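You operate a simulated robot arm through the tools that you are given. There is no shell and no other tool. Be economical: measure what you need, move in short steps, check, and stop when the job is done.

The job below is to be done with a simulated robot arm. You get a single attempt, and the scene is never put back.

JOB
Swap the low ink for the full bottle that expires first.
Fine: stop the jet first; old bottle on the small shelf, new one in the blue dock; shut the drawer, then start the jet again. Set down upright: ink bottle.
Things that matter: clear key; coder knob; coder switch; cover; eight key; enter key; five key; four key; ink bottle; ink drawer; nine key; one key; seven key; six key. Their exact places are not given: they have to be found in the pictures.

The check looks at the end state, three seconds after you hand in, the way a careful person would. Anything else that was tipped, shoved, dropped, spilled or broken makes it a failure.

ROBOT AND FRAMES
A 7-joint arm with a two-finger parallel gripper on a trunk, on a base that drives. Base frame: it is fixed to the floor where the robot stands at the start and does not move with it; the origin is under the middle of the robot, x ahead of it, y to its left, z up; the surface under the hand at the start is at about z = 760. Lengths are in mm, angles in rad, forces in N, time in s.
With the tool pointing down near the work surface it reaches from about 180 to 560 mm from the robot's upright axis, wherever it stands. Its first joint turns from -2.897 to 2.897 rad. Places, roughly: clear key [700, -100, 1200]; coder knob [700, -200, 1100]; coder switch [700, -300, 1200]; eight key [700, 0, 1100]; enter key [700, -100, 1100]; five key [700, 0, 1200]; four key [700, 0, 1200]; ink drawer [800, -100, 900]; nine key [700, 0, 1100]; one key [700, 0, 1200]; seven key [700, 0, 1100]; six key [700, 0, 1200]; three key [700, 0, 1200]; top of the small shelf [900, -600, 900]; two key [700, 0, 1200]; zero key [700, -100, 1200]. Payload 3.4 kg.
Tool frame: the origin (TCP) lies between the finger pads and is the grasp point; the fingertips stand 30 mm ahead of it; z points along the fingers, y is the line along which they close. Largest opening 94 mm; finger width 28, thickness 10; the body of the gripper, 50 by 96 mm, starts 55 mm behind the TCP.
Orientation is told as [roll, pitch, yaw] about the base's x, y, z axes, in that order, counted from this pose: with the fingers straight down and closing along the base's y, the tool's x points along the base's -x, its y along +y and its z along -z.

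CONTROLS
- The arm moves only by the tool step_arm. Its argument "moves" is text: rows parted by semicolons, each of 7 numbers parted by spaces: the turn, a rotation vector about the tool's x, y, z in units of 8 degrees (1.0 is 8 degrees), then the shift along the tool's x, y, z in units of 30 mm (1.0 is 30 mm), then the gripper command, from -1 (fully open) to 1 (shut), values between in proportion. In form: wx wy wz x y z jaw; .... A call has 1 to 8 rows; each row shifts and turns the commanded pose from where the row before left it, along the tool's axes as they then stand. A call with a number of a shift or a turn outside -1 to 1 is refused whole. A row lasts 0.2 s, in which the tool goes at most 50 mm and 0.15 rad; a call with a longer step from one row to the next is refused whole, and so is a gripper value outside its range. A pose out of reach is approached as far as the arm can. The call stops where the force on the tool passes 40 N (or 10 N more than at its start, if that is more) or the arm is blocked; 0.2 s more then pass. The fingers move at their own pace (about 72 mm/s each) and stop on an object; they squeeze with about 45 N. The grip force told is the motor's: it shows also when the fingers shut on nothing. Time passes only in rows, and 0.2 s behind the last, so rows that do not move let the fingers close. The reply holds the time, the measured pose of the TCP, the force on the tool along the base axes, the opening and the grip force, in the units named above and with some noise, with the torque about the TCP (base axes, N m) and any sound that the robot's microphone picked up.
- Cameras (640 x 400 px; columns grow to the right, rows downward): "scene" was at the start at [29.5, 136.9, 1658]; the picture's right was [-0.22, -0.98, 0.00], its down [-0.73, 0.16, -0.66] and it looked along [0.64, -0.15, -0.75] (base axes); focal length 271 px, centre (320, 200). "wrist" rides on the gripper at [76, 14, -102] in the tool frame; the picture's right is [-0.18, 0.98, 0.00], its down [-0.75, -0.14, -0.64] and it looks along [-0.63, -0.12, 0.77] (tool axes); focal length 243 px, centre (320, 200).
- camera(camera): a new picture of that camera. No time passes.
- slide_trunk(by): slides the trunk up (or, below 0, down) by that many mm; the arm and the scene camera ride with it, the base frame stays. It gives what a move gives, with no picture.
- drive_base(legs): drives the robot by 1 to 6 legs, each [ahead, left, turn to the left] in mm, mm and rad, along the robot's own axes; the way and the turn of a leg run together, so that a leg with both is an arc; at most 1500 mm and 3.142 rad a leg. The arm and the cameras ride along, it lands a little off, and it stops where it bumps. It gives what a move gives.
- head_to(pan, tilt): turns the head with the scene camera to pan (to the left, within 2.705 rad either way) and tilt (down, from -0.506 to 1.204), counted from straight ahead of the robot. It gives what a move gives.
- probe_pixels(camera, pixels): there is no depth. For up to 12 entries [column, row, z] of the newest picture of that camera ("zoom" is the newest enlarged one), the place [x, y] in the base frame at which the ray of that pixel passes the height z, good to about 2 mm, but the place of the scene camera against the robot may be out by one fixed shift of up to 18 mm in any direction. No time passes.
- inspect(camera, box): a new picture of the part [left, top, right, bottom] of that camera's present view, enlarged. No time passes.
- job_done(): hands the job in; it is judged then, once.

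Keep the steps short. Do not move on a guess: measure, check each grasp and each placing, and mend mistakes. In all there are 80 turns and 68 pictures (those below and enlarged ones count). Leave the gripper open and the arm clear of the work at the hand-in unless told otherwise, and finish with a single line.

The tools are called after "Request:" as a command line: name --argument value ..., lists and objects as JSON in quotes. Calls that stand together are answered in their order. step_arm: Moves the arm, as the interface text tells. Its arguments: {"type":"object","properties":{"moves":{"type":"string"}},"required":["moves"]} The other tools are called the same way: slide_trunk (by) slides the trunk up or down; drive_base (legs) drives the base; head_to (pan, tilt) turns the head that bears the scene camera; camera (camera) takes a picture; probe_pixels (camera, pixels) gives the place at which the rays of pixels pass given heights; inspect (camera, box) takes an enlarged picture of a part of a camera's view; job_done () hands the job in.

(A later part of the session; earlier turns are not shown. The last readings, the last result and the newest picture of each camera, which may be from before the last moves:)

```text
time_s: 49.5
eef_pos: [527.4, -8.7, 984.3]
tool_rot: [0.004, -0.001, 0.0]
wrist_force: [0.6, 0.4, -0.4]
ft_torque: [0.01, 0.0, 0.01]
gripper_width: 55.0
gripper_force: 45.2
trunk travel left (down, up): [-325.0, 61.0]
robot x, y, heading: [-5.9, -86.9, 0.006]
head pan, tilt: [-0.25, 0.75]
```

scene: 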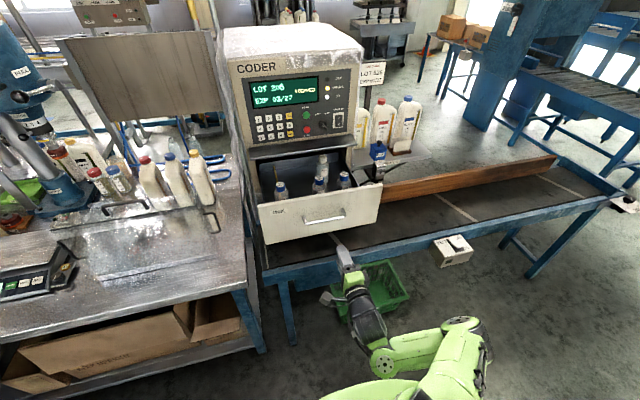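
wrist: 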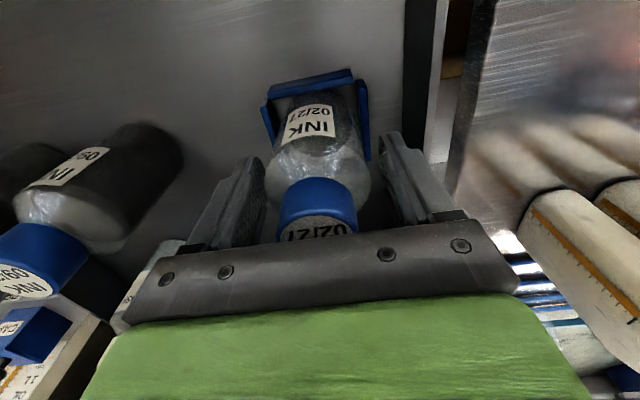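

Gripped at 55 mm wide, no side force. Lift gently.

Request:
step_arm --moves "0 0 0 0 0 -0.4 1; 0 0 0 0 0 -0.8 1; 0 0 0 0 0 -0.9 1; 0 0 0 0 0 -0.9 1; 0 0 0 0 0 -0.9 1; 0 0 0 0 0 -0.9 1; 0 0 0 0 0 -0.9 1; 0 0 0 0 0 -0.9 1"

Request:
camera --camera "wrist"

```text
time_s: 51.3
eef_pos: [525.5, -6.9, 1183.5]
tool_rot: [0.005, -0.002, -0.003]
wrist_force: [0.7, 0.1, -1.4]
ft_torque: [0.04, 0.0, 0.03]
gripper_width: 54.9
gripper_force: 45.3
trunk travel left (down, up): [-325.0, 61.0]
robot x, y, heading: [-8.7, -86.8, 0.004]
head pan, tilt: [-0.25, 0.75]
```

```text
34 pictures are left
```

wrist: 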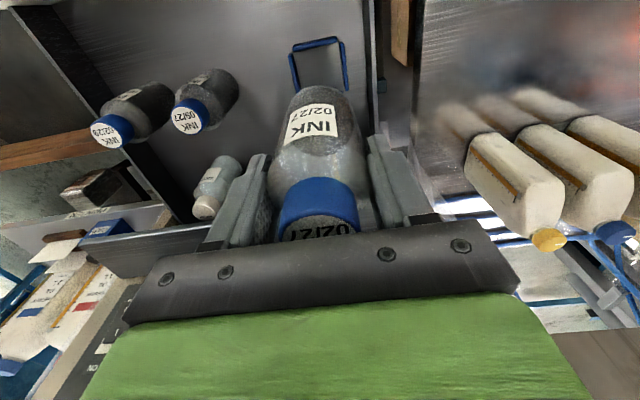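

Held securely. I'll back off 120 mm and drive right ~790 so the bottle comes in front of the shelf's right end, then look.

Request:
drive_base --legs '[[-120, 0, 0], [0, -760, 0]]'

Request:
head_to --pan 0.2 --tilt 0.75

Request:
camera --camera "scene"

Request:
camera --camera "wrist"

```text
time_s: 56.3
eef_pos: [414.1, -776.9, 1182.2]
tool_rot: [0.003, -0.001, 0.01]
wrist_force: [0.3, -0.1, -0.7]
ft_torque: [0.02, -0.05, -0.03]
gripper_width: 55.3
gripper_force: 44.2
trunk travel left (down, up): [-325.0, 61.0]
robot x, y, heading: [-116.1, -855.7, 0.01]
head pan, tilt: [-0.25, 0.75]
```

```text
time_s: 57.2
eef_pos: [414.3, -776.2, 1181.8]
tool_rot: [0.004, -0.002, 0.01]
wrist_force: [0.1, -0.4, -0.3]
ft_torque: [0.02, 0.02, 0.03]
gripper_width: 55.2
gripper_force: 45.1
trunk travel left (down, up): [-325.0, 61.0]
robot x, y, heading: [-117.8, -856.1, 0.013]
head pan, tilt: [0.201, 0.75]
```

```text
33 pictures are left
```

scene: 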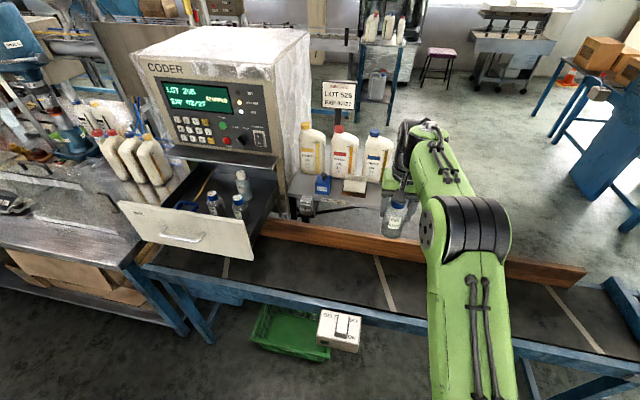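

```text
32 pictures are left
```

wrist: 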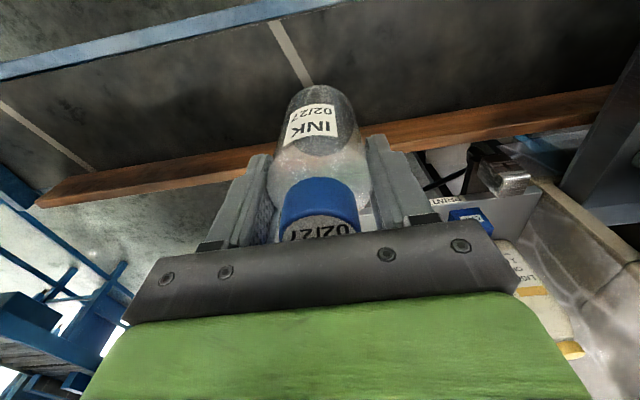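

I'll enlarge the shelf region and the belt switch region to find the free spot.

Request:
inspect --camera "scene" --box '[285, 110, 425, 250]'

Request:
probe_pixels --camera "scene" --pixels '[[322, 310, 780], [322, 310, 740], [360, 318, 760], [230, 290, 760], [500, 340, 760], [290, 195, 900], [372, 209, 900], [355, 195, 900], [375, 186, 900]]'

```text
2.86 times, centred on (355, 180) of scene
```

zoom: 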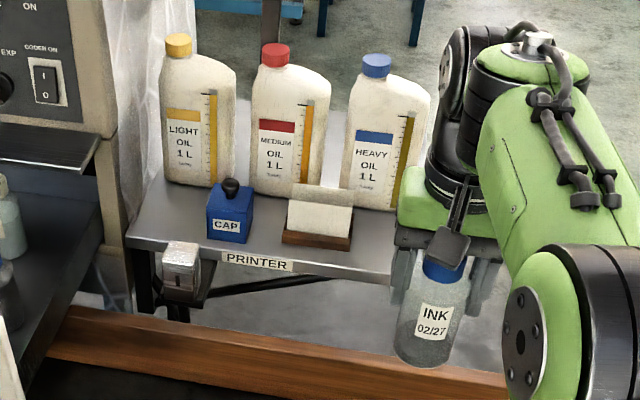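

```text
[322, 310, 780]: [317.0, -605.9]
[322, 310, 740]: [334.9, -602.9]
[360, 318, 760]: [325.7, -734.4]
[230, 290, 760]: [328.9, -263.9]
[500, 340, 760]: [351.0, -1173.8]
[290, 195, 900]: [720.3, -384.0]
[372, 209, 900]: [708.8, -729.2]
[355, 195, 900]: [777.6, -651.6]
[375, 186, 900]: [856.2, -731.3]
```

Free spot: right of the card holder, around (760,−730). I'll drive ahead 130 and left 45, then lower the trunk 130 to gain reach (bottle bottom stays ~960).

Request:
drive_base --legs '[[130, 42, -0.012]]'

Request:
slide_trunk --by -130

Request:
probe_pixels --camera "zoom" --pixels '[[352, 248, 905], [285, 243, 905], [403, 208, 900], [345, 203, 900], [130, 245, 900], [388, 283, 900], [377, 72, 1120]]'

```text
time_s: 58.5
eef_pos: [547.0, -738.6, 1181.8]
tool_rot: [0.004, -0.005, -0.007]
wrist_force: [0.5, 0.8, -1.5]
ft_torque: [-0.02, -0.02, -0.02]
gripper_width: 54.8
gripper_force: 45.1
trunk travel left (down, up): [-325.0, 61.0]
robot x, y, heading: [11.5, -813.5, 0.002]
head pan, tilt: [0.201, 0.75]
```

```text
time_s: 60.1
eef_pos: [546.6, -739.3, 1052.8]
tool_rot: [0.004, -0.002, -0.006]
wrist_force: [-0.1, 0.3, -0.3]
ft_torque: [-0.03, -0.03, 0.02]
gripper_width: 54.7
gripper_force: 45.3
trunk travel left (down, up): [-195.0, 191.0]
robot x, y, heading: [11.9, -810.1, -0.002]
head pan, tilt: [0.201, 0.75]
```

```text
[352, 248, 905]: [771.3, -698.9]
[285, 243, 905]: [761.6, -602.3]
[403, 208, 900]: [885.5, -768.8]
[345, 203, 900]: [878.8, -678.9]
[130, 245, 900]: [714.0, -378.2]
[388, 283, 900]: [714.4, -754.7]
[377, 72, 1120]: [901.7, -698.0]
```

Free strip on the shelf: y −700 to about −790, front edge x≈707. Target (755,−750). Extending 150 mm forward first, then look.

Request:
step_arm --moves "0 0 0 -0.9 -0.2 0 1; 0 0 0 -0.9 -0.2 0 1; 0 0 0 -0.9 0 0 1; 0 0 0 -0.9 0 0 1; 0 0 0 -0.9 0 0 1; 0 0 0 0 0 0 1"

Request:
camera --camera "wrist"

```text
time_s: 61.5
eef_pos: [583.5, -751.7, 1050.7]
tool_rot: [0.004, -0.002, -0.005]
wrist_force: [0.5, -0.1, -1.6]
ft_torque: [-0.01, 0.01, 0.02]
gripper_width: 54.9
gripper_force: 45.1
out of reach, approached as far as the arm can: row 2, 3, 4, 5
trunk travel left (down, up): [-195.0, 191.0]
robot x, y, heading: [13.8, -815.5, -0.004]
head pan, tilt: [0.201, 0.75]
```

```text
30 pictures are left
```

wrist: 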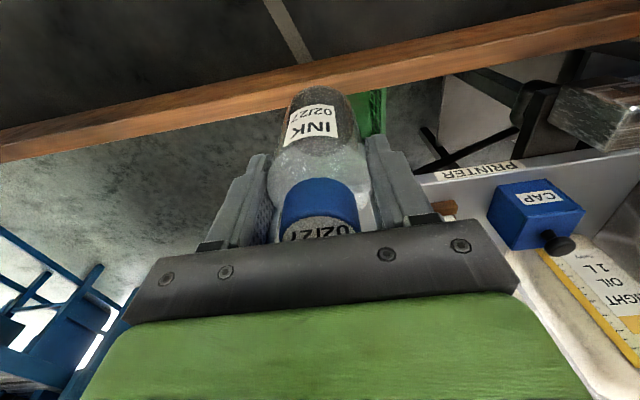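

Out of reach at ~575 mm radius. I'll look down to see how much room the base has ahead of the conveyor frame.

Request:
head_to --pan 0.3 --tilt 1.2

Request:
camera --camera "scene"

```text
time_s: 62.4
eef_pos: [584.2, -752.5, 1050.0]
tool_rot: [0.002, 0.001, -0.006]
wrist_force: [0.7, -1.0, -1.0]
ft_torque: [0.01, -0.01, 0.0]
gripper_width: 54.8
gripper_force: 45.0
trunk travel left (down, up): [-195.0, 191.0]
robot x, y, heading: [13.4, -814.5, -0.002]
head pan, tilt: [0.3, 1.201]
```

```text
29 pictures are left
```

scene: 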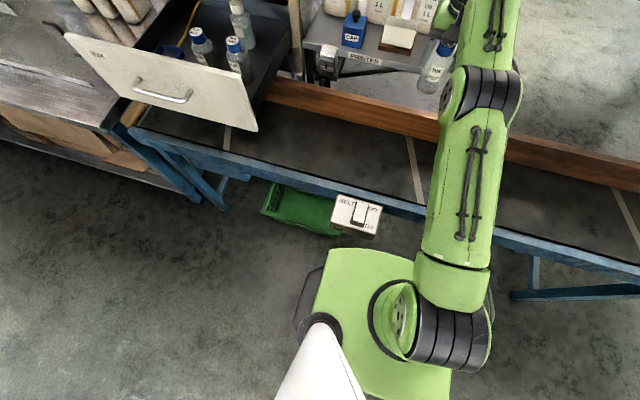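

Request:
probe_pixels --camera "scene" --pixels '[[330, 250, 300], [330, 250, 600], [330, 250, 900], [415, 255, 300], [415, 255, 600], [415, 255, 900], [335, 200, 760], [340, 225, 720], [378, 235, 720], [500, 240, 740], [420, 220, 740], [440, 395, 300]]'

```text
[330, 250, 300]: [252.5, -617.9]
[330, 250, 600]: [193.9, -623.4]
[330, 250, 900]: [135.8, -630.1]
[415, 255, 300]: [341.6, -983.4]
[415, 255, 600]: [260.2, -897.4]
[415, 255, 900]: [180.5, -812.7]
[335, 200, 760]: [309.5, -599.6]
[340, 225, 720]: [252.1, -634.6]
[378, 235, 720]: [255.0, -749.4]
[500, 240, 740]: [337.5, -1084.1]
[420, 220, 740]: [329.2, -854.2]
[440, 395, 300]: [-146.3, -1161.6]
```

The base is a low slab (top ~300) that fits under the conveyor; the belt switch box sits at y −635..−750. First I'll test the arm's best reach: trunk up 160, tool down to z≈1020.

Request:
slide_trunk --by 160

Request:
step_arm --moves "0 0 0 0 0 0.95 1; 0 0 0 0 0 0.95 1; 0 0 0 0 0 0.95 1; 0 0 0 0 0 0.95 1; 0 0 0 0 0 0.95 1; 0 0 0 0 0 0.95 1; 0 0 0 0 0 0.5 1; 0 0 0 -0.5 0 0 1"

Request:
step_arm --moves "0 0 0 -0.5 0 0 1; 0 0 0 -0.5 0 0 1; 0 0 0 -0.5 0 0 1; 0 0 0 -0.5 0 0 1; 0 0 0 -0.5 0 0 1; 0 0 0 -0.5 0 0 1"

Request:
probe_pixels --camera "scene" --pixels '[[512, 297, 20], [530, 262, 300], [340, 236, 80], [332, 237, 80], [262, 215, 80], [245, 175, 100], [200, 202, 20], [318, 258, 300], [320, 250, 300]]'

```text
time_s: 64.2
eef_pos: [583.9, -752.6, 1210.2]
tool_rot: [0.004, -0.003, -0.007]
wrist_force: [-0.6, 0.1, -0.7]
ft_torque: [-0.01, 0.01, -0.01]
gripper_width: 55.0
gripper_force: 44.8
trunk travel left (down, up): [-355.0, 31.0]
robot x, y, heading: [13.4, -815.8, -0.002]
head pan, tilt: [0.3, 1.201]
```

```text
time_s: 66.0
eef_pos: [600.4, -754.4, 1024.1]
tool_rot: [0.005, 0.001, -0.004]
wrist_force: [-0.4, 0.1, -0.9]
ft_torque: [0.01, 0.0, 0.04]
gripper_width: 54.9
gripper_force: 45.0
trunk travel left (down, up): [-355.0, 31.0]
robot x, y, heading: [16.4, -813.7, -0.003]
head pan, tilt: [0.3, 1.201]
```

```text
time_s: 67.5
eef_pos: [612.8, -752.8, 1023.5]
tool_rot: [0.002, -0.001, -0.004]
wrist_force: [-0.2, -0.5, -1.0]
ft_torque: [0.0, 0.02, -0.02]
gripper_width: 55.1
gripper_force: 44.9
out of reach, approached as far as the arm can: row 2, 3, 4, 5, 6
trunk travel left (down, up): [-355.0, 31.0]
robot x, y, heading: [10.7, -817.2, -0.004]
head pan, tilt: [0.3, 1.201]
```

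```text
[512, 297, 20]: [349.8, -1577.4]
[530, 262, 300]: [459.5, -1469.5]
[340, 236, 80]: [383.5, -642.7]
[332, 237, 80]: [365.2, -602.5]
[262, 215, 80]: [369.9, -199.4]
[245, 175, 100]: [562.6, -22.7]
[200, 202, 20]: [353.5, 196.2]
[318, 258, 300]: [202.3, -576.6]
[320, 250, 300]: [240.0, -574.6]
```

Best tool-down reach is ~603 mm. So the base must come to x≈155; its slab goes under the conveyor, but I'll keep it right of the crate and switch box. First shift the arm left relative to the base, then drive the base right by the same.

Request:
step_arm --moves "0 0 0 0.9 0 0 1; 0 0 0 0.3 0.8 0 1; 0 0 0 0 0.8 0 1; 0 0 0 0 0.8 0 1; 0 0 0 0 0.8 0 1; 0 0 0 0 0 0 1"

Request:
drive_base --legs '[[0, -93, 0.004]]'

Request:
drive_base --legs '[[60, 0, 0]]'

Request:
camera --camera "scene"

```text
time_s: 68.8
eef_pos: [576.0, -656.4, 1023.2]
tool_rot: [0.005, -0.002, -0.004]
wrist_force: [0.3, -0.2, -0.8]
ft_torque: [-0.02, -0.02, 0.03]
gripper_width: 55.0
gripper_force: 45.0
trunk travel left (down, up): [-355.0, 31.0]
robot x, y, heading: [12.8, -814.6, -0.001]
head pan, tilt: [0.3, 1.201]
```

```text
time_s: 70.0
eef_pos: [577.5, -748.2, 1022.8]
tool_rot: [0.005, -0.002, -0.002]
wrist_force: [0.2, -0.1, -0.7]
ft_torque: [0.0, 0.01, 0.0]
gripper_width: 55.3
gripper_force: 44.5
trunk travel left (down, up): [-355.0, 31.0]
robot x, y, heading: [13.4, -908.3, 0.003]
head pan, tilt: [0.3, 1.201]
```

```text
time_s: 70.9
eef_pos: [639.3, -748.7, 1023.2]
tool_rot: [0.004, 0.0, -0.003]
wrist_force: [0.8, 0.2, -0.3]
ft_torque: [-0.01, 0.05, 0.0]
gripper_width: 54.9
gripper_force: 44.5
trunk travel left (down, up): [-355.0, 31.0]
robot x, y, heading: [73.7, -905.2, -0.005]
head pan, tilt: [0.3, 1.201]
```

```text
28 pictures are left
```

scene: 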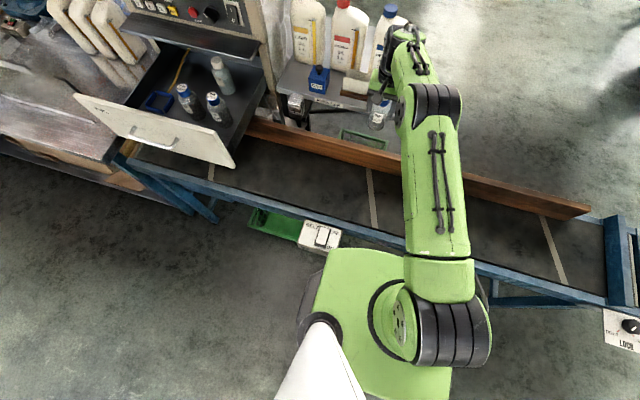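

No bump so far. Another 45 mm ahead.

Request:
drive_base --legs '[[45, 0, 0.004]]'

Request:
drive_base --legs '[[30, 0, 0]]'

Request:
camera --camera "wrist"

```text
time_s: 71.8
eef_pos: [682.2, -745.1, 1024.2]
tool_rot: [0.004, -0.001, 0.003]
wrist_force: [0.7, 0.7, -1.1]
ft_torque: [0.03, 0.06, -0.03]
gripper_width: 55.0
gripper_force: 45.1
trunk travel left (down, up): [-355.0, 31.0]
robot x, y, heading: [117.8, -904.8, 0.007]
head pan, tilt: [0.3, 1.201]
```

```text
time_s: 72.7
eef_pos: [708.7, -744.1, 1023.1]
tool_rot: [0.007, -0.002, 0.006]
wrist_force: [-1.6, 0.2, -1.2]
ft_torque: [0.01, -0.02, -0.01]
gripper_width: 54.9
gripper_force: 44.7
trunk travel left (down, up): [-355.0, 31.0]
robot x, y, heading: [145.8, -907.1, 0.005]
head pan, tilt: [0.3, 1.201]
```

```text
27 pictures are left
```

wrist: 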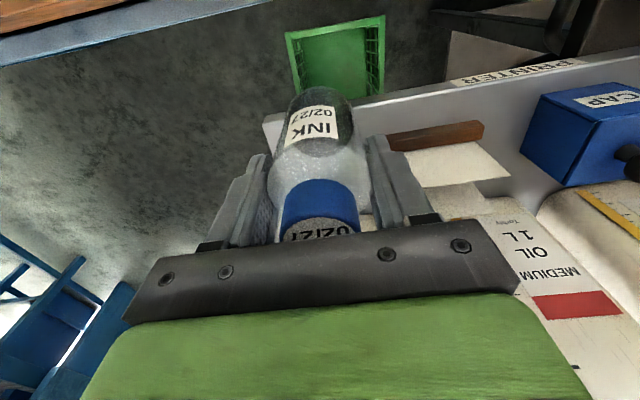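

No bump at x=146. Probing the shelf's front-right corner at (265,118) and the card holder.

Request:
probe_pixels --camera "wrist" --pixels '[[265, 118, 900], [265, 118, 890], [450, 82, 900], [640, 58, 900], [390, 135, 925], [484, 122, 925], [395, 152, 920], [412, 187, 920], [272, 150, 900]]'

```text
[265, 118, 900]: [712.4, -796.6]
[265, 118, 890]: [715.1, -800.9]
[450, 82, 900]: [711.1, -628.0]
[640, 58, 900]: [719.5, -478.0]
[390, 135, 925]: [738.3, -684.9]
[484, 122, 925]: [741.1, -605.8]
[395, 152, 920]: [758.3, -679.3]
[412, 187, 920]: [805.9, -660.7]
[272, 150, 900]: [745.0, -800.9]
```

Shelf corner (712,−797), holder edge y≈−685. Target (752,−744). Drive 30 mm more ahead.

Request:
drive_base --legs '[[32, 0, -0.004]]'

Request:
step_arm --moves "0 0 0 -0.25 0 0 1; 0 0 0 -0.2 0 0.3 1; 0 0 0 0 0 0 1"

```text
time_s: 73.5
eef_pos: [742.9, -746.5, 1023.7]
tool_rot: [0.004, -0.002, 0.001]
wrist_force: [1.0, 0.3, -0.4]
ft_torque: [-0.03, 0.03, -0.05]
gripper_width: 54.9
gripper_force: 45.5
trunk travel left (down, up): [-355.0, 31.0]
robot x, y, heading: [180.2, -910.0, 0.001]
head pan, tilt: [0.3, 1.201]
```

```text
time_s: 74.3
eef_pos: [755.6, -746.3, 1015.0]
tool_rot: [0.006, -0.001, 0.002]
wrist_force: [0.2, 0.4, -0.6]
ft_torque: [-0.01, 0.02, 0.0]
gripper_width: 55.2
gripper_force: 45.2
trunk travel left (down, up): [-355.0, 31.0]
robot x, y, heading: [176.7, -907.7, 0.004]
head pan, tilt: [0.3, 1.201]
```

Over the spot. Lower in small steps.

Request:
step_arm --moves "0 0 0 0 0 0.2 1; 0 0 0 0 0 0.2 1; 0 0 0 0 0 0.1 1; 0 0 0 0 0 0.1 1; 0 0 0 0 0 0 1"

Request:
camera --camera "wrist"

```text
time_s: 75.5
eef_pos: [755.5, -745.8, 997.2]
tool_rot: [0.006, -0.002, 0.002]
wrist_force: [0.5, -0.4, -1.2]
ft_torque: [0.0, -0.04, 0.01]
gripper_width: 55.0
gripper_force: 45.0
trunk travel left (down, up): [-355.0, 31.0]
robot x, y, heading: [180.4, -910.2, 0.001]
head pan, tilt: [0.3, 1.201]
```

```text
26 pictures are left
```

wrist: 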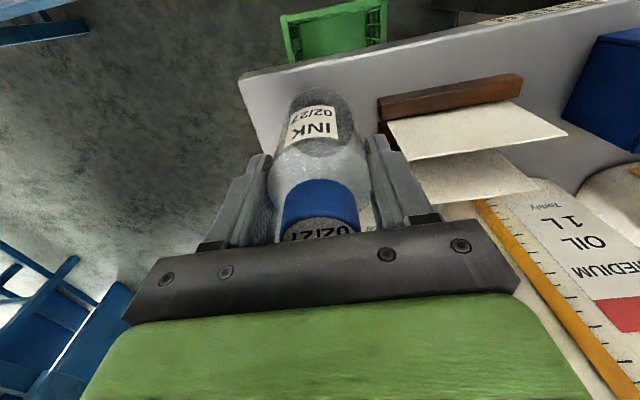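

Well over the shelf and clear of the card. Continue down in 2 mm steps.

Request:
step_arm --moves "0 0 0 0 0 0.07 1; 0 0 0 0 0 0.07 1; 0 0 0 0 0 0.07 1; 0 0 0 0 0 0 1"

```text
time_s: 76.5
eef_pos: [755.9, -745.2, 991.7]
tool_rot: [0.006, -0.005, 0.002]
wrist_force: [0.1, -0.1, 1.6]
ft_torque: [-0.08, -0.05, 0.02]
gripper_width: 55.0
gripper_force: 44.9
trunk travel left (down, up): [-355.0, 31.0]
robot x, y, heading: [179.3, -906.9, 0.003]
head pan, tilt: [0.3, 1.201]
```

Request:
step_arm --moves "0 0 0 0 0 0.05 1; 0 0 0 0 0 0 1"

```text
time_s: 77.1
eef_pos: [755.6, -746.4, 991.2]
tool_rot: [0.006, -0.006, 0.002]
wrist_force: [1.7, 1.5, 12.1]
ft_torque: [-0.17, -0.06, 0.01]
gripper_width: 55.0
gripper_force: 44.5
trunk travel left (down, up): [-355.0, 31.0]
robot x, y, heading: [179.4, -904.5, 0.0]
head pan, tilt: [0.3, 1.201]
```

Contact (12 N up): the bottle stands. Open gently to ~66 mm, then rise.

Request:
step_arm --moves "0 0 0 0 0 0 -0.4; 0 0 0 0 0 0 -0.4; 0 0 0 0 0 -0.3 -0.4; 0 0 0 0 0 -0.8 -0.4; 0 0 0 0 0 -0.9 -0.4; 0 0 0 0 0 -0.9 -0.4; 0 0 0 0 0 -0.9 -0.4; 0 0 0 0 0 -0.9 -0.4"

Request:
camera --camera "wrist"

```text
time_s: 78.9
eef_pos: [750.6, -747.9, 1129.8]
tool_rot: [0.007, -0.002, 0.002]
wrist_force: [0.2, 0.2, 0.4]
ft_torque: [0.0, -0.02, -0.01]
gripper_width: 65.9
gripper_force: 0.0
out of reach, approached as far as the arm can: row 7
trunk travel left (down, up): [-355.0, 31.0]
robot x, y, heading: [177.4, -908.1, 0.009]
head pan, tilt: [0.3, 1.201]
```

```text
25 pictures are left
```

wrist: 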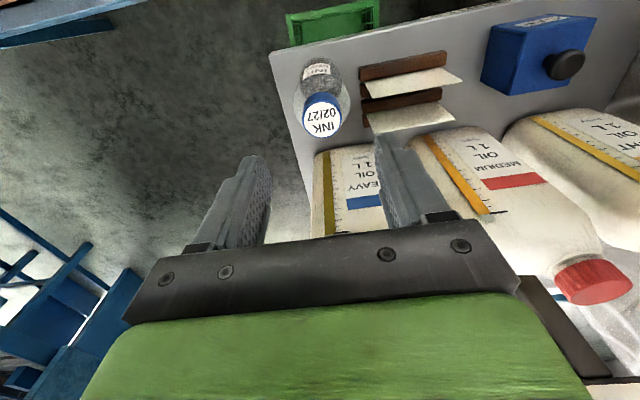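

The old bottle stands upright on the shelf. I'll back off and drive left so the tool comes above the 09/27 bottle at (526,−160), fingertips at 1100.

Request:
drive_base --legs '[[-223, 0, -0.008], [0, 588, 0]]'

Request:
camera --camera "wrist"

```text
time_s: 83.5
eef_pos: [534.3, -153.8, 1129.2]
tool_rot: [0.004, -0.001, -0.002]
wrist_force: [0.1, 0.0, -0.5]
ft_torque: [-0.02, 0.02, -0.02]
gripper_width: 65.9
gripper_force: 0.1
trunk travel left (down, up): [-355.0, 31.0]
robot x, y, heading: [-41.2, -312.4, 0.0]
head pan, tilt: [0.3, 1.201]
```

```text
24 pictures are left
```

wrist: 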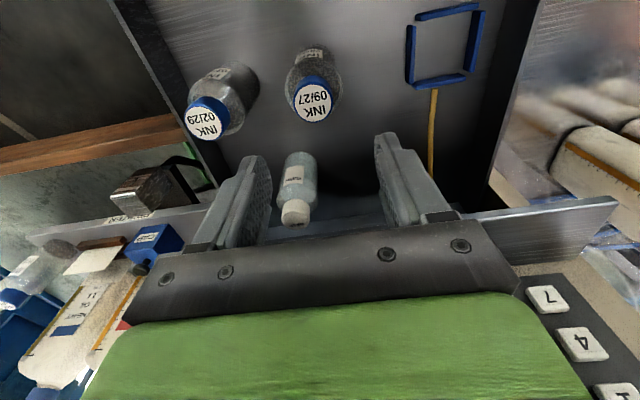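

Request:
probe_pixels --camera "wrist" --pixels '[[313, 99, 1021], [408, 25, 910], [405, 83, 910], [485, 5, 910], [473, 78, 910], [413, 14, 910], [465, 85, 910], [207, 117, 1021]]'

Request:
inspect --camera "wrist" --box '[180, 0, 500, 200]'

```text
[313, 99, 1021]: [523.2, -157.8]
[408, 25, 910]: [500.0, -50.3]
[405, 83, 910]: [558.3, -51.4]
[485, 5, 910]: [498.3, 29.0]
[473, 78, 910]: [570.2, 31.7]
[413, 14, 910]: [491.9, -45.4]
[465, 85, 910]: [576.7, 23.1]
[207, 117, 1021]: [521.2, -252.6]
```

```text
2.00 times, centred on (340, 100) of wrist
```

zoom: 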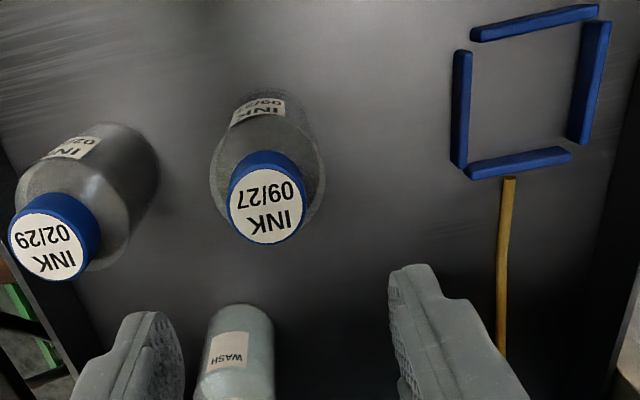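

Move −11 in x, −4 in y, to sit over the 09/27 cap, and descend partway.

Request:
step_arm --moves "0 0 0 0.35 -0.13 0 -0.5; 0 0 0 0 0 0.9 -0.5; 0 0 0 0 0 0.9 -0.5; 0 0 0 0 0 0 -0.5"

Request:
camera --camera "wrist"

```text
time_s: 84.5
eef_pos: [524.3, -157.5, 1075.2]
tool_rot: [0.004, -0.002, -0.001]
wrist_force: [-0.5, 0.3, -0.1]
ft_torque: [0.0, 0.02, 0.0]
gripper_width: 70.6
gripper_force: 0.0
out of reach, approached as far as the arm can: row 1
trunk travel left (down, up): [-355.0, 31.0]
robot x, y, heading: [-37.1, -311.8, 0.002]
head pan, tilt: [0.3, 1.201]
```

```text
22 pictures are left
```

wrist: 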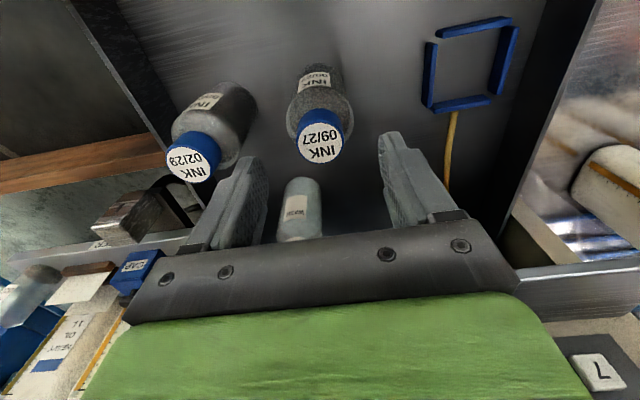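

Request:
probe_pixels --camera "wrist" --pixels '[[321, 141, 1021], [425, 45, 900], [425, 103, 900], [512, 28, 900], [495, 92, 900], [440, 30, 900], [487, 103, 900]]'

```text
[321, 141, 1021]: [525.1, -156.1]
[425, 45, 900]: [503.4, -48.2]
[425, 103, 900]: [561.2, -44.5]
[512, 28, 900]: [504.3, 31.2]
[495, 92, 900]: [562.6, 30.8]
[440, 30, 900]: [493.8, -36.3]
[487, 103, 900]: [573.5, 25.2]
```

Aligned within 1.5 mm. Descend 91 mm and close.

Request:
step_arm --moves "0 0 0 0 0 0.9 -0.5; 0 0 0 0 0 0.9 -0.5; 0 0 0 0 0 0.7 -0.5; 0 0 0 0 0 0.53 -0.5; 0 0 0 0 0 0 1; 0 0 0 0 0 0 1; 0 0 0 0 0 0 1; 0 0 0 0 0 0 1"

Request:
camera --camera "wrist"

```text
time_s: 86.3
eef_pos: [525.1, -155.4, 983.8]
tool_rot: [0.005, -0.002, -0.002]
wrist_force: [0.3, 0.6, -0.3]
ft_torque: [-0.02, -0.02, -0.01]
gripper_width: 55.7
gripper_force: 45.0
trunk travel left (down, up): [-355.0, 31.0]
robot x, y, heading: [-40.4, -317.3, -0.0]
head pan, tilt: [0.3, 1.201]
```

```text
21 pictures are left
```

wrist: 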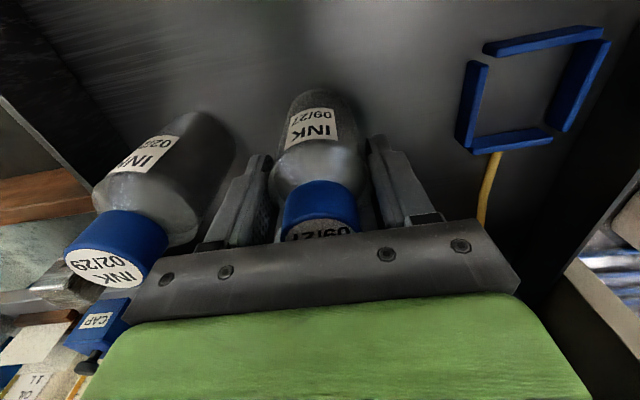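

Gripped at 55.7 mm. Lift 75 mm, then drive the base left 147 to carry it over the dock.

Request:
step_arm --moves "0 0 0 0 0 -0.4 1; 0 0 0 0 0 -0.7 1; 0 0 0 0 0 -0.7 1; 0 0 0 0 0 -0.7 1; 0 0 0 0 0 0 1"

Request:
drive_base --legs '[[0, 147, 0]]'

Request:
camera --camera "wrist"

```text
time_s: 87.5
eef_pos: [523.7, -157.9, 1059.6]
tool_rot: [0.005, -0.001, -0.002]
wrist_force: [-0.6, -0.3, -2.7]
ft_torque: [0.04, -0.02, -0.01]
gripper_width: 55.9
gripper_force: 45.1
trunk travel left (down, up): [-355.0, 31.0]
robot x, y, heading: [-36.2, -314.5, 0.005]
head pan, tilt: [0.3, 1.201]
```

```text
time_s: 88.9
eef_pos: [524.2, -12.4, 1058.4]
tool_rot: [0.004, 0.0, -0.001]
wrist_force: [-0.1, 0.8, -1.7]
ft_torque: [0.01, 0.03, 0.03]
gripper_width: 55.8
gripper_force: 45.7
trunk travel left (down, up): [-355.0, 31.0]
robot x, y, heading: [-40.4, -166.9, 0.003]
head pan, tilt: [0.3, 1.201]
```

```text
20 pictures are left
```

wrist: 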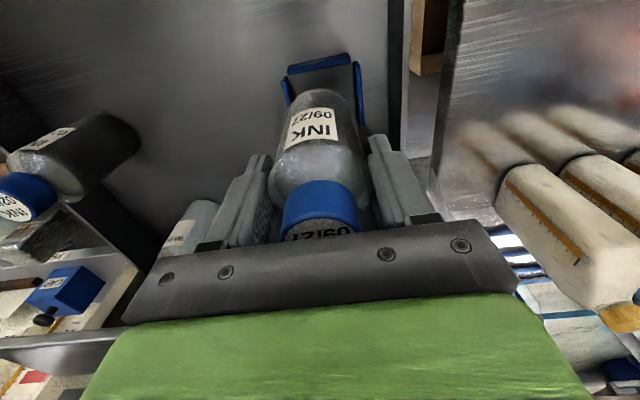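

Request:
probe_pixels --camera "wrist" --pixels '[[281, 80, 910], [281, 80, 900], [353, 62, 910], [353, 62, 900], [363, 118, 910], [288, 66, 910], [349, 52, 910], [319, 59, 910], [319, 59, 900]]'

```text
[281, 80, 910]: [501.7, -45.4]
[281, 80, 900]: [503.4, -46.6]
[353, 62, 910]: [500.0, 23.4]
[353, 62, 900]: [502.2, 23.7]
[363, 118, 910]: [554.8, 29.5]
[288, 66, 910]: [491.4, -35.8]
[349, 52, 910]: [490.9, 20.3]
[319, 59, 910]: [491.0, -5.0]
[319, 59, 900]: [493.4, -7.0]
```

Dock centre ≈ (528,−8). Nudge +4/+4 mm and descend 45 mm, then check.

Request:
step_arm --moves "0 0 0 -0.13 0.13 0 1; 0 0 0 0 0 0.5 1; 0 0 0 0 0 0.5 1; 0 0 0 0 0 0.4 1; 0 0 0 0 0 0 1"

Request:
camera --camera "wrist"

```text
time_s: 90.1
eef_pos: [528.6, -8.6, 1018.3]
tool_rot: [0.006, -0.001, 0.0]
wrist_force: [-0.6, 0.3, -1.2]
ft_torque: [0.01, 0.0, -0.02]
gripper_width: 55.5
gripper_force: 45.2
trunk travel left (down, up): [-355.0, 31.0]
robot x, y, heading: [-39.7, -166.3, 0.001]
head pan, tilt: [0.3, 1.201]
```

```text
19 pictures are left
```

wrist: 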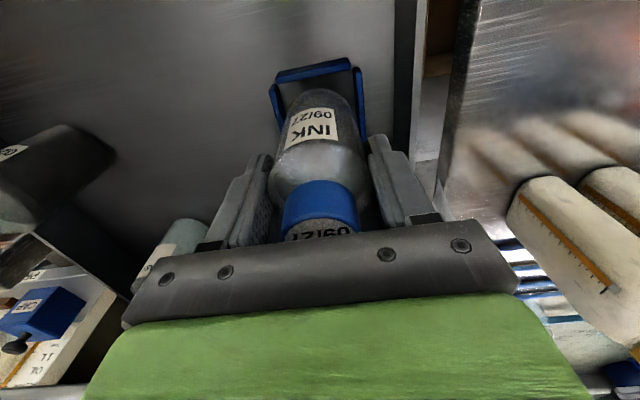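

The bottle is centred between the dock's walls. Continue down slowly to ~986.

Request:
step_arm --moves "0 0 0 0 0 0.3 1; 0 0 0 0 0 0.3 1; 0 0 0 0 0 0.3 1; 0 0 0 0 0 0.1 1; 0 0 0 0 0 0.06 1; 0 0 0 0 0 0 1"

Request:
camera --camera "wrist"

```text
time_s: 91.5
eef_pos: [528.7, -9.5, 985.5]
tool_rot: [0.003, 0.0, 0.0]
wrist_force: [0.7, 1.2, -2.5]
ft_torque: [0.03, 0.0, 0.0]
gripper_width: 55.7
gripper_force: 45.0
trunk travel left (down, up): [-355.0, 31.0]
robot x, y, heading: [-39.7, -165.9, 0.003]
head pan, tilt: [0.3, 1.201]
```

```text
18 pictures are left
```

wrist: 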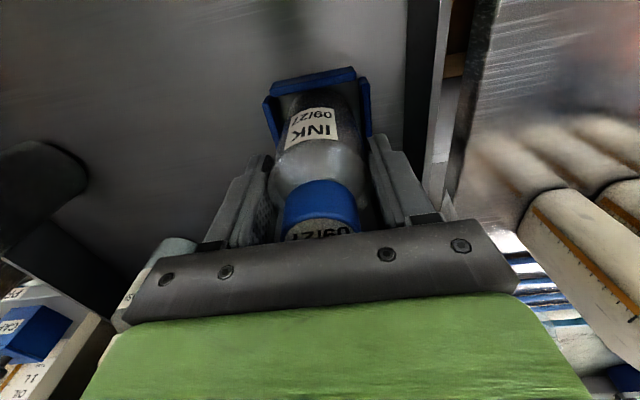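

Request:
step_arm --moves "0 0 0 0 0 0.05 1; 0 0 0 0 0 0.05 1; 0 0 0 0 0 0 1"

```text
time_s: 92.3
eef_pos: [527.2, -9.3, 984.8]
tool_rot: [0.004, -0.006, 0.0]
wrist_force: [0.7, -1.2, 8.3]
ft_torque: [-0.11, 0.18, 0.03]
gripper_width: 55.5
gripper_force: 45.6
trunk travel left (down, up): [-355.0, 31.0]
robot x, y, heading: [-39.3, -168.6, -0.0]
head pan, tilt: [0.3, 1.201]
```

Seated on the floor of the dock (8 N, same height as the old one). Release and rise.

Request:
step_arm --moves "0 0 0 0 0 0 -0.5; 0 0 0 0 0 0 -0.5; 0 0 0 0 0 -0.3 -0.5; 0 0 0 0 0 -0.8 -0.5; 0 0 0 0 0 -0.9 -0.5; 0 0 0 0 0 -0.9 -0.5; 0 0 0 0 0 -0.9 -0.5; 0 0 0 0 0 -0.9 -0.5"

Request:
camera --camera "wrist"

```text
time_s: 94.1
eef_pos: [526.9, -11.0, 1123.2]
tool_rot: [0.002, -0.003, 0.001]
wrist_force: [0.2, -0.2, 0.7]
ft_torque: [0.01, 0.03, 0.05]
gripper_width: 70.7
gripper_force: 0.2
trunk travel left (down, up): [-355.0, 31.0]
robot x, y, heading: [-40.0, -167.6, 0.005]
head pan, tilt: [0.3, 1.201]
```

```text
17 pictures are left
```

wrist: 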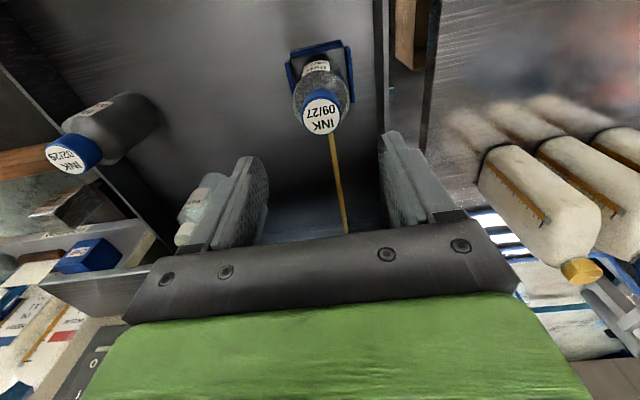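

Docked and upright. Next: back off, turn the tool to point forward (fingers shut), shifting to y≈−140 for pushing the drawer.

Request:
drive_base --legs '[[-300, -30, 0]]'

Request:
step_arm --moves "0 -1 0 0.3 -0.3 0 1; 0 -1 0 0.3 -0.3 0 1; 0 -1 0 0.3 -0.3 0 1; 0 -1 0 0 -0.3 0 1; 0 -1 0 0 -0.3 0 1; 0 -1 0 0 -0.3 0 1; 0 -1 0 0 -0.3 0 1; 0 -1 0 0 -0.3 0 1"

Request:
step_arm --moves "0 -1 0 0 -0.3 0 1; 0 -1 0 0 -0.3 0 1; 0 -1 0 0 -0.3 0 1; 0 -0.25 0 0 0 0 1; 0 0 0 0 0 0 1"

Request:
head_to --pan 0.0 --tilt 0.7

Request:
camera --camera "wrist"

```text
time_s: 96.2
eef_pos: [222.7, -41.1, 1123.8]
tool_rot: [0.007, -0.006, 0.003]
wrist_force: [-0.3, 0.3, -0.1]
ft_torque: [0.03, -0.04, -0.06]
gripper_width: 70.7
gripper_force: 0.1
trunk travel left (down, up): [-355.0, 31.0]
robot x, y, heading: [-343.0, -199.7, 0.009]
head pan, tilt: [0.3, 1.201]
```

```text
time_s: 98.0
eef_pos: [197.2, -113.6, 1118.7]
tool_rot: [0.01, -1.12, -0.007]
wrist_force: [0.5, 0.2, -0.3]
ft_torque: [0.02, 0.03, 0.04]
gripper_width: 0.2
gripper_force: 33.2
trunk travel left (down, up): [-355.0, 31.0]
robot x, y, heading: [-345.6, -198.1, 0.004]
head pan, tilt: [0.3, 1.201]
```

```text
time_s: 99.2
eef_pos: [197.8, -136.2, 1116.0]
tool_rot: [0.045, -1.466, -0.057]
wrist_force: [-0.2, 0.1, 0.3]
ft_torque: [-0.02, 0.01, 0.03]
gripper_width: 0.0
gripper_force: 33.2
out of reach, approached as far as the arm can: row 3
trunk travel left (down, up): [-355.0, 31.0]
robot x, y, heading: [-346.2, -197.3, 0.01]
head pan, tilt: [0.3, 1.201]
```

```text
time_s: 100.1
eef_pos: [196.9, -138.5, 1116.4]
tool_rot: [0.047, -1.463, -0.059]
wrist_force: [-0.6, 0.0, 0.7]
ft_torque: [0.02, -0.01, -0.01]
gripper_width: 0.0
gripper_force: 33.2
trunk travel left (down, up): [-355.0, 31.0]
robot x, y, heading: [-344.8, -196.3, 0.006]
head pan, tilt: [0.0, 0.7]
```

```text
16 pictures are left
```

wrist: 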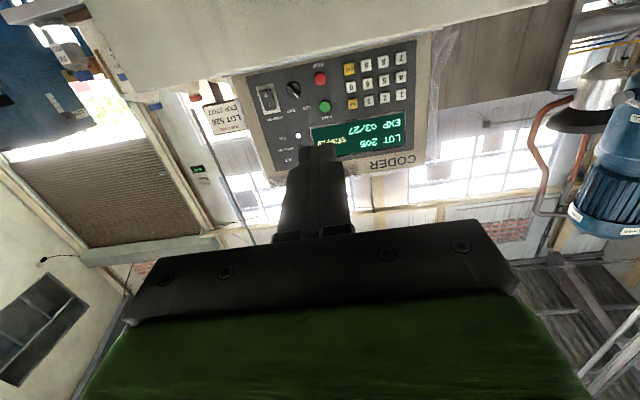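

Finish the turn while moving slightly forward, then lower to z≈1012.

Request:
step_arm --moves "0 0 0 0 0 0.8 1; 0 -0.38 0 0 0 0.2 1; 0 -0.38 0 0 0 0 1; 0 0 0 0.9 0 0 1; 0 0 0 0.9 0 0 1; 0 0 0 0.9 0 0 1; 0 0 0 0.6 0 0 1; 0 0 0 0 0 0 1"

Request:
camera --camera "wrist"

```text
time_s: 101.9
eef_pos: [227.0, -136.9, 1012.5]
tool_rot: [1.419, -1.565, -1.429]
wrist_force: [0.7, 0.2, 0.3]
ft_torque: [0.02, 0.04, 0.02]
gripper_width: 0.1
gripper_force: 33.4
trunk travel left (down, up): [-355.0, 31.0]
robot x, y, heading: [-342.4, -201.0, 0.004]
head pan, tilt: [0.0, 0.7]
```

```text
15 pictures are left
```

wrist: 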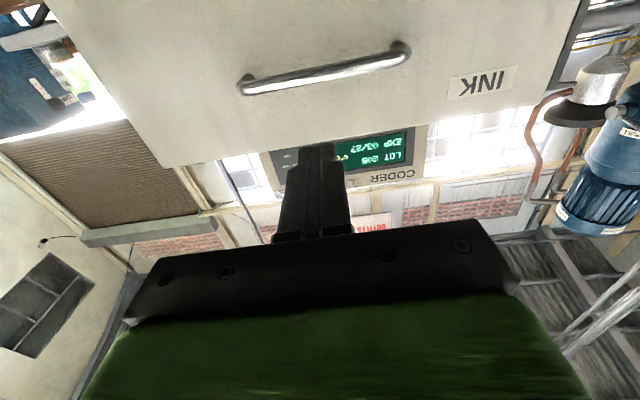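

Request:
probe_pixels --camera "wrist" --pixels '[[320, 73, 980], [320, 73, 990], [320, 145, 1030], [320, 145, 1040], [320, 145, 1050], [320, 145, 1060], [245, 85, 985], [400, 50, 985]]'

```text
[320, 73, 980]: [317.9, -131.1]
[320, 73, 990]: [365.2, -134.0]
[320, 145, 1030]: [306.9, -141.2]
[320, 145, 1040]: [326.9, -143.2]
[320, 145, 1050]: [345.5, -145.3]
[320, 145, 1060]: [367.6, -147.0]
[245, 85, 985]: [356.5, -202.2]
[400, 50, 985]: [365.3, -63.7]
```

Bar is at z≈985, panel top ≈1060: push at z≈1020. I'll raise 8 mm, drive 90 mm to near contact.

Request:
step_arm --moves "0 0 0 -0.27 0 0 1; 0 0 0 0 0 0 1"

Request:
drive_base --legs '[[90, 0, -0.004]]'

Request:
step_arm --moves "0 0 0 0 0 0.3 1; 0 0 0 0 0 0.3 1; 0 0 0 0 0 0.3 1; 0 0 0 0 0 0.3 1; 0 0 0 0 0 0.3 1; 0 0 0 0 0 0.3 1"

Request:
camera --camera "scene"

```text
time_s: 102.5
eef_pos: [226.1, -137.7, 1022.0]
tool_rot: [1.339, -1.566, -1.351]
wrist_force: [-0.4, 0.4, -0.4]
ft_torque: [0.0, -0.01, 0.01]
gripper_width: 0.1
gripper_force: 33.2
trunk travel left (down, up): [-355.0, 31.0]
robot x, y, heading: [-347.8, -198.7, 0.005]
head pan, tilt: [0.0, 0.7]
```

```text
time_s: 103.6
eef_pos: [317.1, -136.9, 1019.8]
tool_rot: [1.123, -1.566, -1.138]
wrist_force: [0.4, -0.2, -0.8]
ft_torque: [-0.01, -0.05, 0.01]
gripper_width: 0.1
gripper_force: 32.6
trunk travel left (down, up): [-355.0, 31.0]
robot x, y, heading: [-249.3, -196.8, 0.002]
head pan, tilt: [0.0, 0.7]
```

```text
time_s: 105.0
eef_pos: [371.2, -138.0, 1021.4]
tool_rot: [1.273, -1.565, -1.285]
wrist_force: [-0.4, -0.6, 0.3]
ft_torque: [0.02, -0.02, 0.04]
gripper_width: 0.1
gripper_force: 33.1
trunk travel left (down, up): [-355.0, 31.0]
robot x, y, heading: [-253.2, -198.1, 0.004]
head pan, tilt: [0.0, 0.7]
```

```text
14 pictures are left
```

scene: 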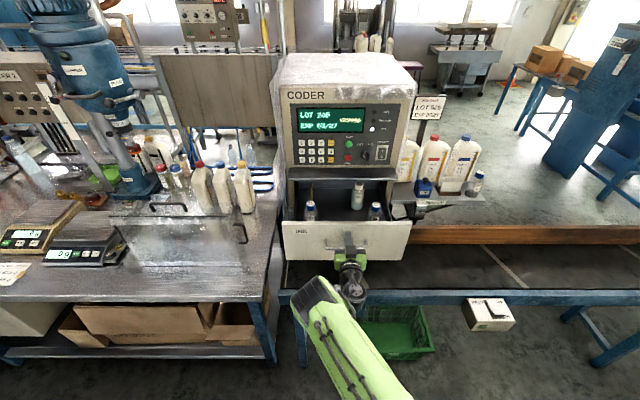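

The fingertips are on the panel and all bottles stand. Push on by driving ahead 220 mm.

Request:
drive_base --legs '[[110, 0, 0], [100, 0, 0]]'

Request:
camera --camera "scene"

```text
time_s: 107.0
eef_pos: [582.7, -138.6, 1019.7]
tool_rot: [1.117, -1.568, -1.131]
wrist_force: [0.3, -0.3, -0.3]
ft_torque: [-0.01, 0.0, 0.02]
gripper_width: 0.1
gripper_force: 32.8
trunk travel left (down, up): [-355.0, 31.0]
robot x, y, heading: [-41.8, -198.8, -0.002]
head pan, tilt: [0.0, 0.7]
```

```text
13 pictures are left
```

scene: 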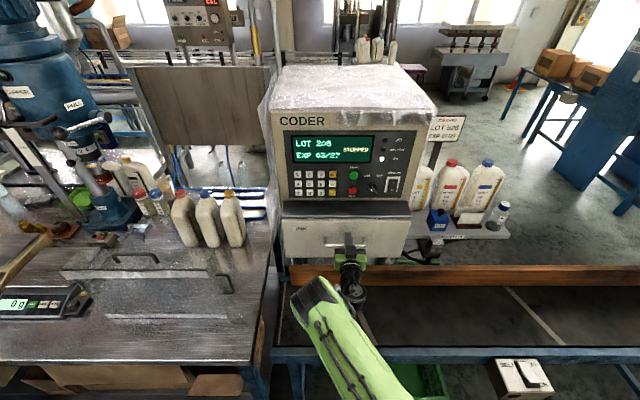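

Still ~90 mm to go. Continue with the arm in 9–15 mm rows.

Request:
step_arm --moves "0 0 0 0 0 0.5 1; 0 0 0 0 0 0.5 1; 0 0 0 0 0 0.5 1; 0 0 0 0 0 0.4 1; 0 0 0 0 0 0.3 1; 0 0 0 0 0 0.3 1; 0 0 0 0 0 0.2 1; 0 0 0 0 0 0.2 1"

```text
time_s: 108.8
eef_pos: [667.8, -140.5, 1021.0]
tool_rot: [1.338, -1.567, -1.354]
wrist_force: [-5.2, -0.7, 0.9]
ft_torque: [0.01, -0.04, 0.04]
gripper_width: 0.0
gripper_force: 33.2
trunk travel left (down, up): [-355.0, 31.0]
robot x, y, heading: [-38.3, -197.0, 0.003]
head pan, tilt: [0.0, 0.7]
```

Request:
step_arm --moves "0 0 0 0 0 0.15 1; 0 0 0 0 0 0.15 1; 0 0 0 0 0 0.15 1; 0 0 0 0 0 0.15 1; 0 0 0 0 0 0.15 1; 0 0 0 0 0 0.15 1"

Request:
inspect --camera "scene" --box '[260, 110, 440, 290]'

```text
time_s: 109.3
eef_pos: [668.8, -141.2, 1022.1]
tool_rot: [1.095, -1.567, -1.111]
wrist_force: [-31.1, -0.4, 9.1]
ft_torque: [0.12, -0.45, 0.12]
gripper_width: 0.2
gripper_force: 33.0
trunk travel left (down, up): [-355.0, 31.0]
robot x, y, heading: [-43.5, -201.4, 0.005]
head pan, tilt: [0.0, 0.7]
stopped in row 2: the force on the tool passed its limit at 44 N (the readings are from after the stop); the commanded pose is now the measured one
```

```text
2.22 times, centred on (350, 200) of scene
```

zoom: 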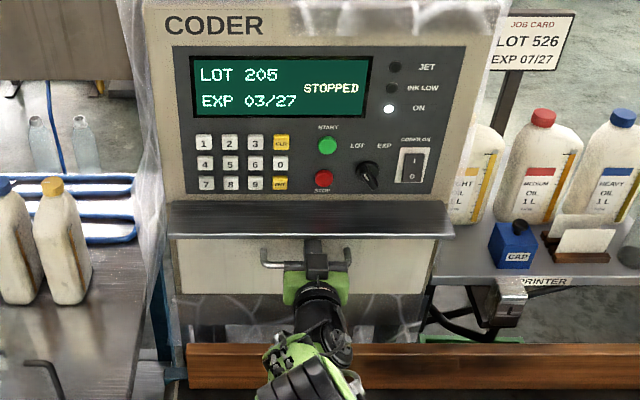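

The drawer is at its stop and INK LOW has gone out. Retract, and rise to START height (z≈1193, y≈−155).

Request:
step_arm --moves "0 0 0 0 0 -0.6 1; 0 0 0 0 0 -1 1; 0 0 0 0 0 -1 1; 0 0 0 0 0 -1 1; 0 0 0 0 -0.5 -0.5 1; 0 0 0 -0.9 0 0 1; 0 0 0 -0.9 0 0 1; 0 0 0 -0.9 0 0 1"

Request:
step_arm --moves "0 0 0 -0.9 0 0 1; 0 0 0 -0.9 0 0 1; 0 0 0 -0.9 0 0 1; 0 0 0 -0.3 0 0 1; 0 0 0 0 0 0 1"

Request:
camera --camera "wrist"

```text
time_s: 111.2
eef_pos: [554.0, -153.5, 1099.8]
tool_rot: [0.354, -1.561, -0.368]
wrist_force: [0.6, -0.8, -0.3]
ft_torque: [-0.02, 0.05, 0.0]
gripper_width: 0.3
gripper_force: 33.1
trunk travel left (down, up): [-355.0, 31.0]
robot x, y, heading: [-42.3, -196.5, 0.003]
head pan, tilt: [0.0, 0.7]
```

```text
time_s: 112.3
eef_pos: [553.8, -152.7, 1188.1]
tool_rot: [0.36, -1.56, -0.378]
wrist_force: [0.5, -0.1, 0.0]
ft_torque: [-0.02, 0.0, 0.0]
gripper_width: 0.0
gripper_force: 33.0
trunk travel left (down, up): [-355.0, 31.0]
robot x, y, heading: [-44.0, -198.0, 0.002]
head pan, tilt: [0.0, 0.7]
```

```text
11 pictures are left
```

wrist: 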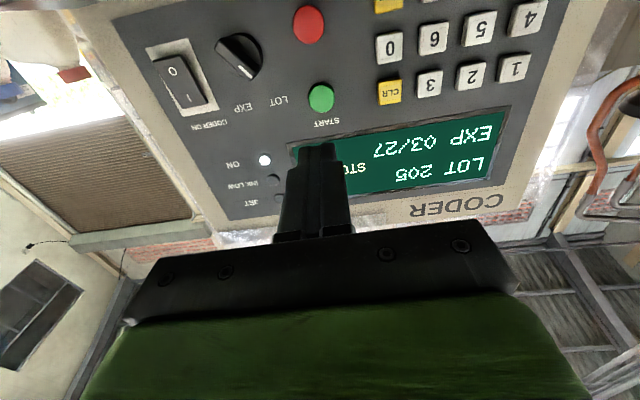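

Request:
probe_pixels --camera "wrist" --pixels '[[321, 98, 1185], [321, 98, 1190], [321, 98, 1195], [309, 24, 1125], [309, 24, 1130], [309, 24, 1135]]'

```text
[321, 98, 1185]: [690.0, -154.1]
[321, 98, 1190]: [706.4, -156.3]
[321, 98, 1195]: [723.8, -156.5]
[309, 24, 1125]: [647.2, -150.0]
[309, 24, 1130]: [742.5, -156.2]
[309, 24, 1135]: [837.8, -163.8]
```

START is at y≈−156, z≈1191. Drive 50 mm ahead for reach, nudge, and advance to just short of it.

Request:
drive_base --legs '[[50, 0, 0]]'

Request:
step_arm --moves "0 0 0 -0.1 -0.1 0.5 1; 0 0 0 0 0 0.5 1; 0 0 0 0 0 0.4 1; 0 0 0 0 0 0 1"

Request:
camera --camera "wrist"

```text
time_s: 113.3
eef_pos: [605.7, -154.9, 1187.3]
tool_rot: [0.326, -1.56, -0.339]
wrist_force: [-0.4, -0.2, -0.5]
ft_torque: [0.01, -0.02, -0.01]
gripper_width: 0.3
gripper_force: 32.7
trunk travel left (down, up): [-355.0, 31.0]
robot x, y, heading: [12.2, -199.9, 0.006]
head pan, tilt: [0.0, 0.7]
```

```text
time_s: 114.3
eef_pos: [644.9, -158.6, 1190.4]
tool_rot: [0.308, -1.561, -0.326]
wrist_force: [-0.3, -0.1, -0.4]
ft_torque: [0.0, 0.01, -0.01]
gripper_width: 0.2
gripper_force: 33.3
trunk travel left (down, up): [-355.0, 31.0]
robot x, y, heading: [8.1, -203.1, 0.001]
head pan, tilt: [0.0, 0.7]
```

```text
10 pictures are left
5 turns are left
```

wrist: 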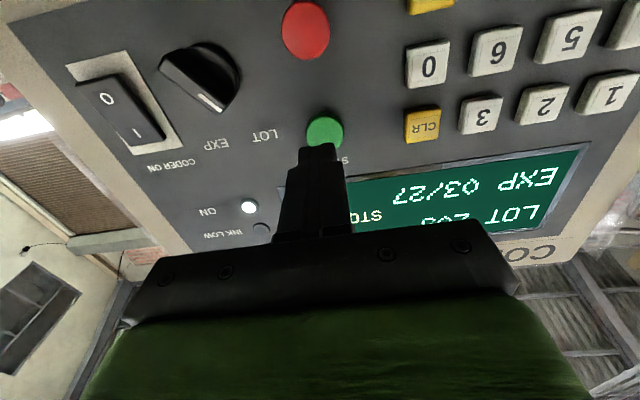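

Fingertips lined up with START (325,132), a touch right; nudge +4 mm in y and press.

Request:
step_arm --moves "0 0 0 0 0.13 0.3 1; 0 0 0 0 0 0.3 1; 0 0 0 0 0 0.3 1; 0 0 0 0 0 0.2 1; 0 0 0 0 0 0.1 1"

Request:
inspect --camera "scene" --box '[260, 90, 440, 290]'

```text
time_s: 115.5
eef_pos: [679.0, -154.6, 1191.3]
tool_rot: [0.346, -1.561, -0.361]
wrist_force: [-9.8, -0.5, 0.1]
ft_torque: [-0.05, 0.01, -0.01]
gripper_width: 0.1
gripper_force: 32.9
trunk travel left (down, up): [-355.0, 31.0]
robot x, y, heading: [6.1, -198.0, 0.0]
head pan, tilt: [0.0, 0.7]
heard: click
```

```text
2.00 times, centred on (350, 190) of scene
4 turns are left
```

zoom: 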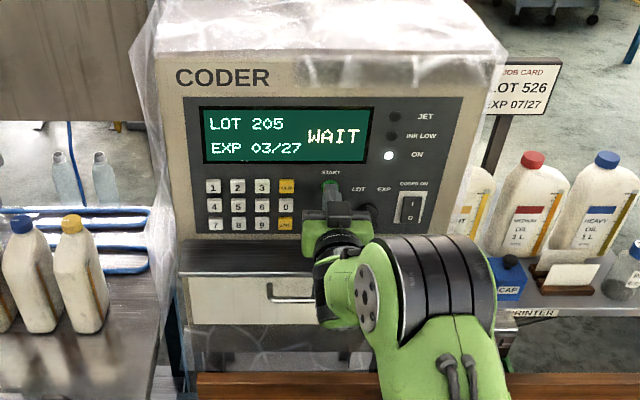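

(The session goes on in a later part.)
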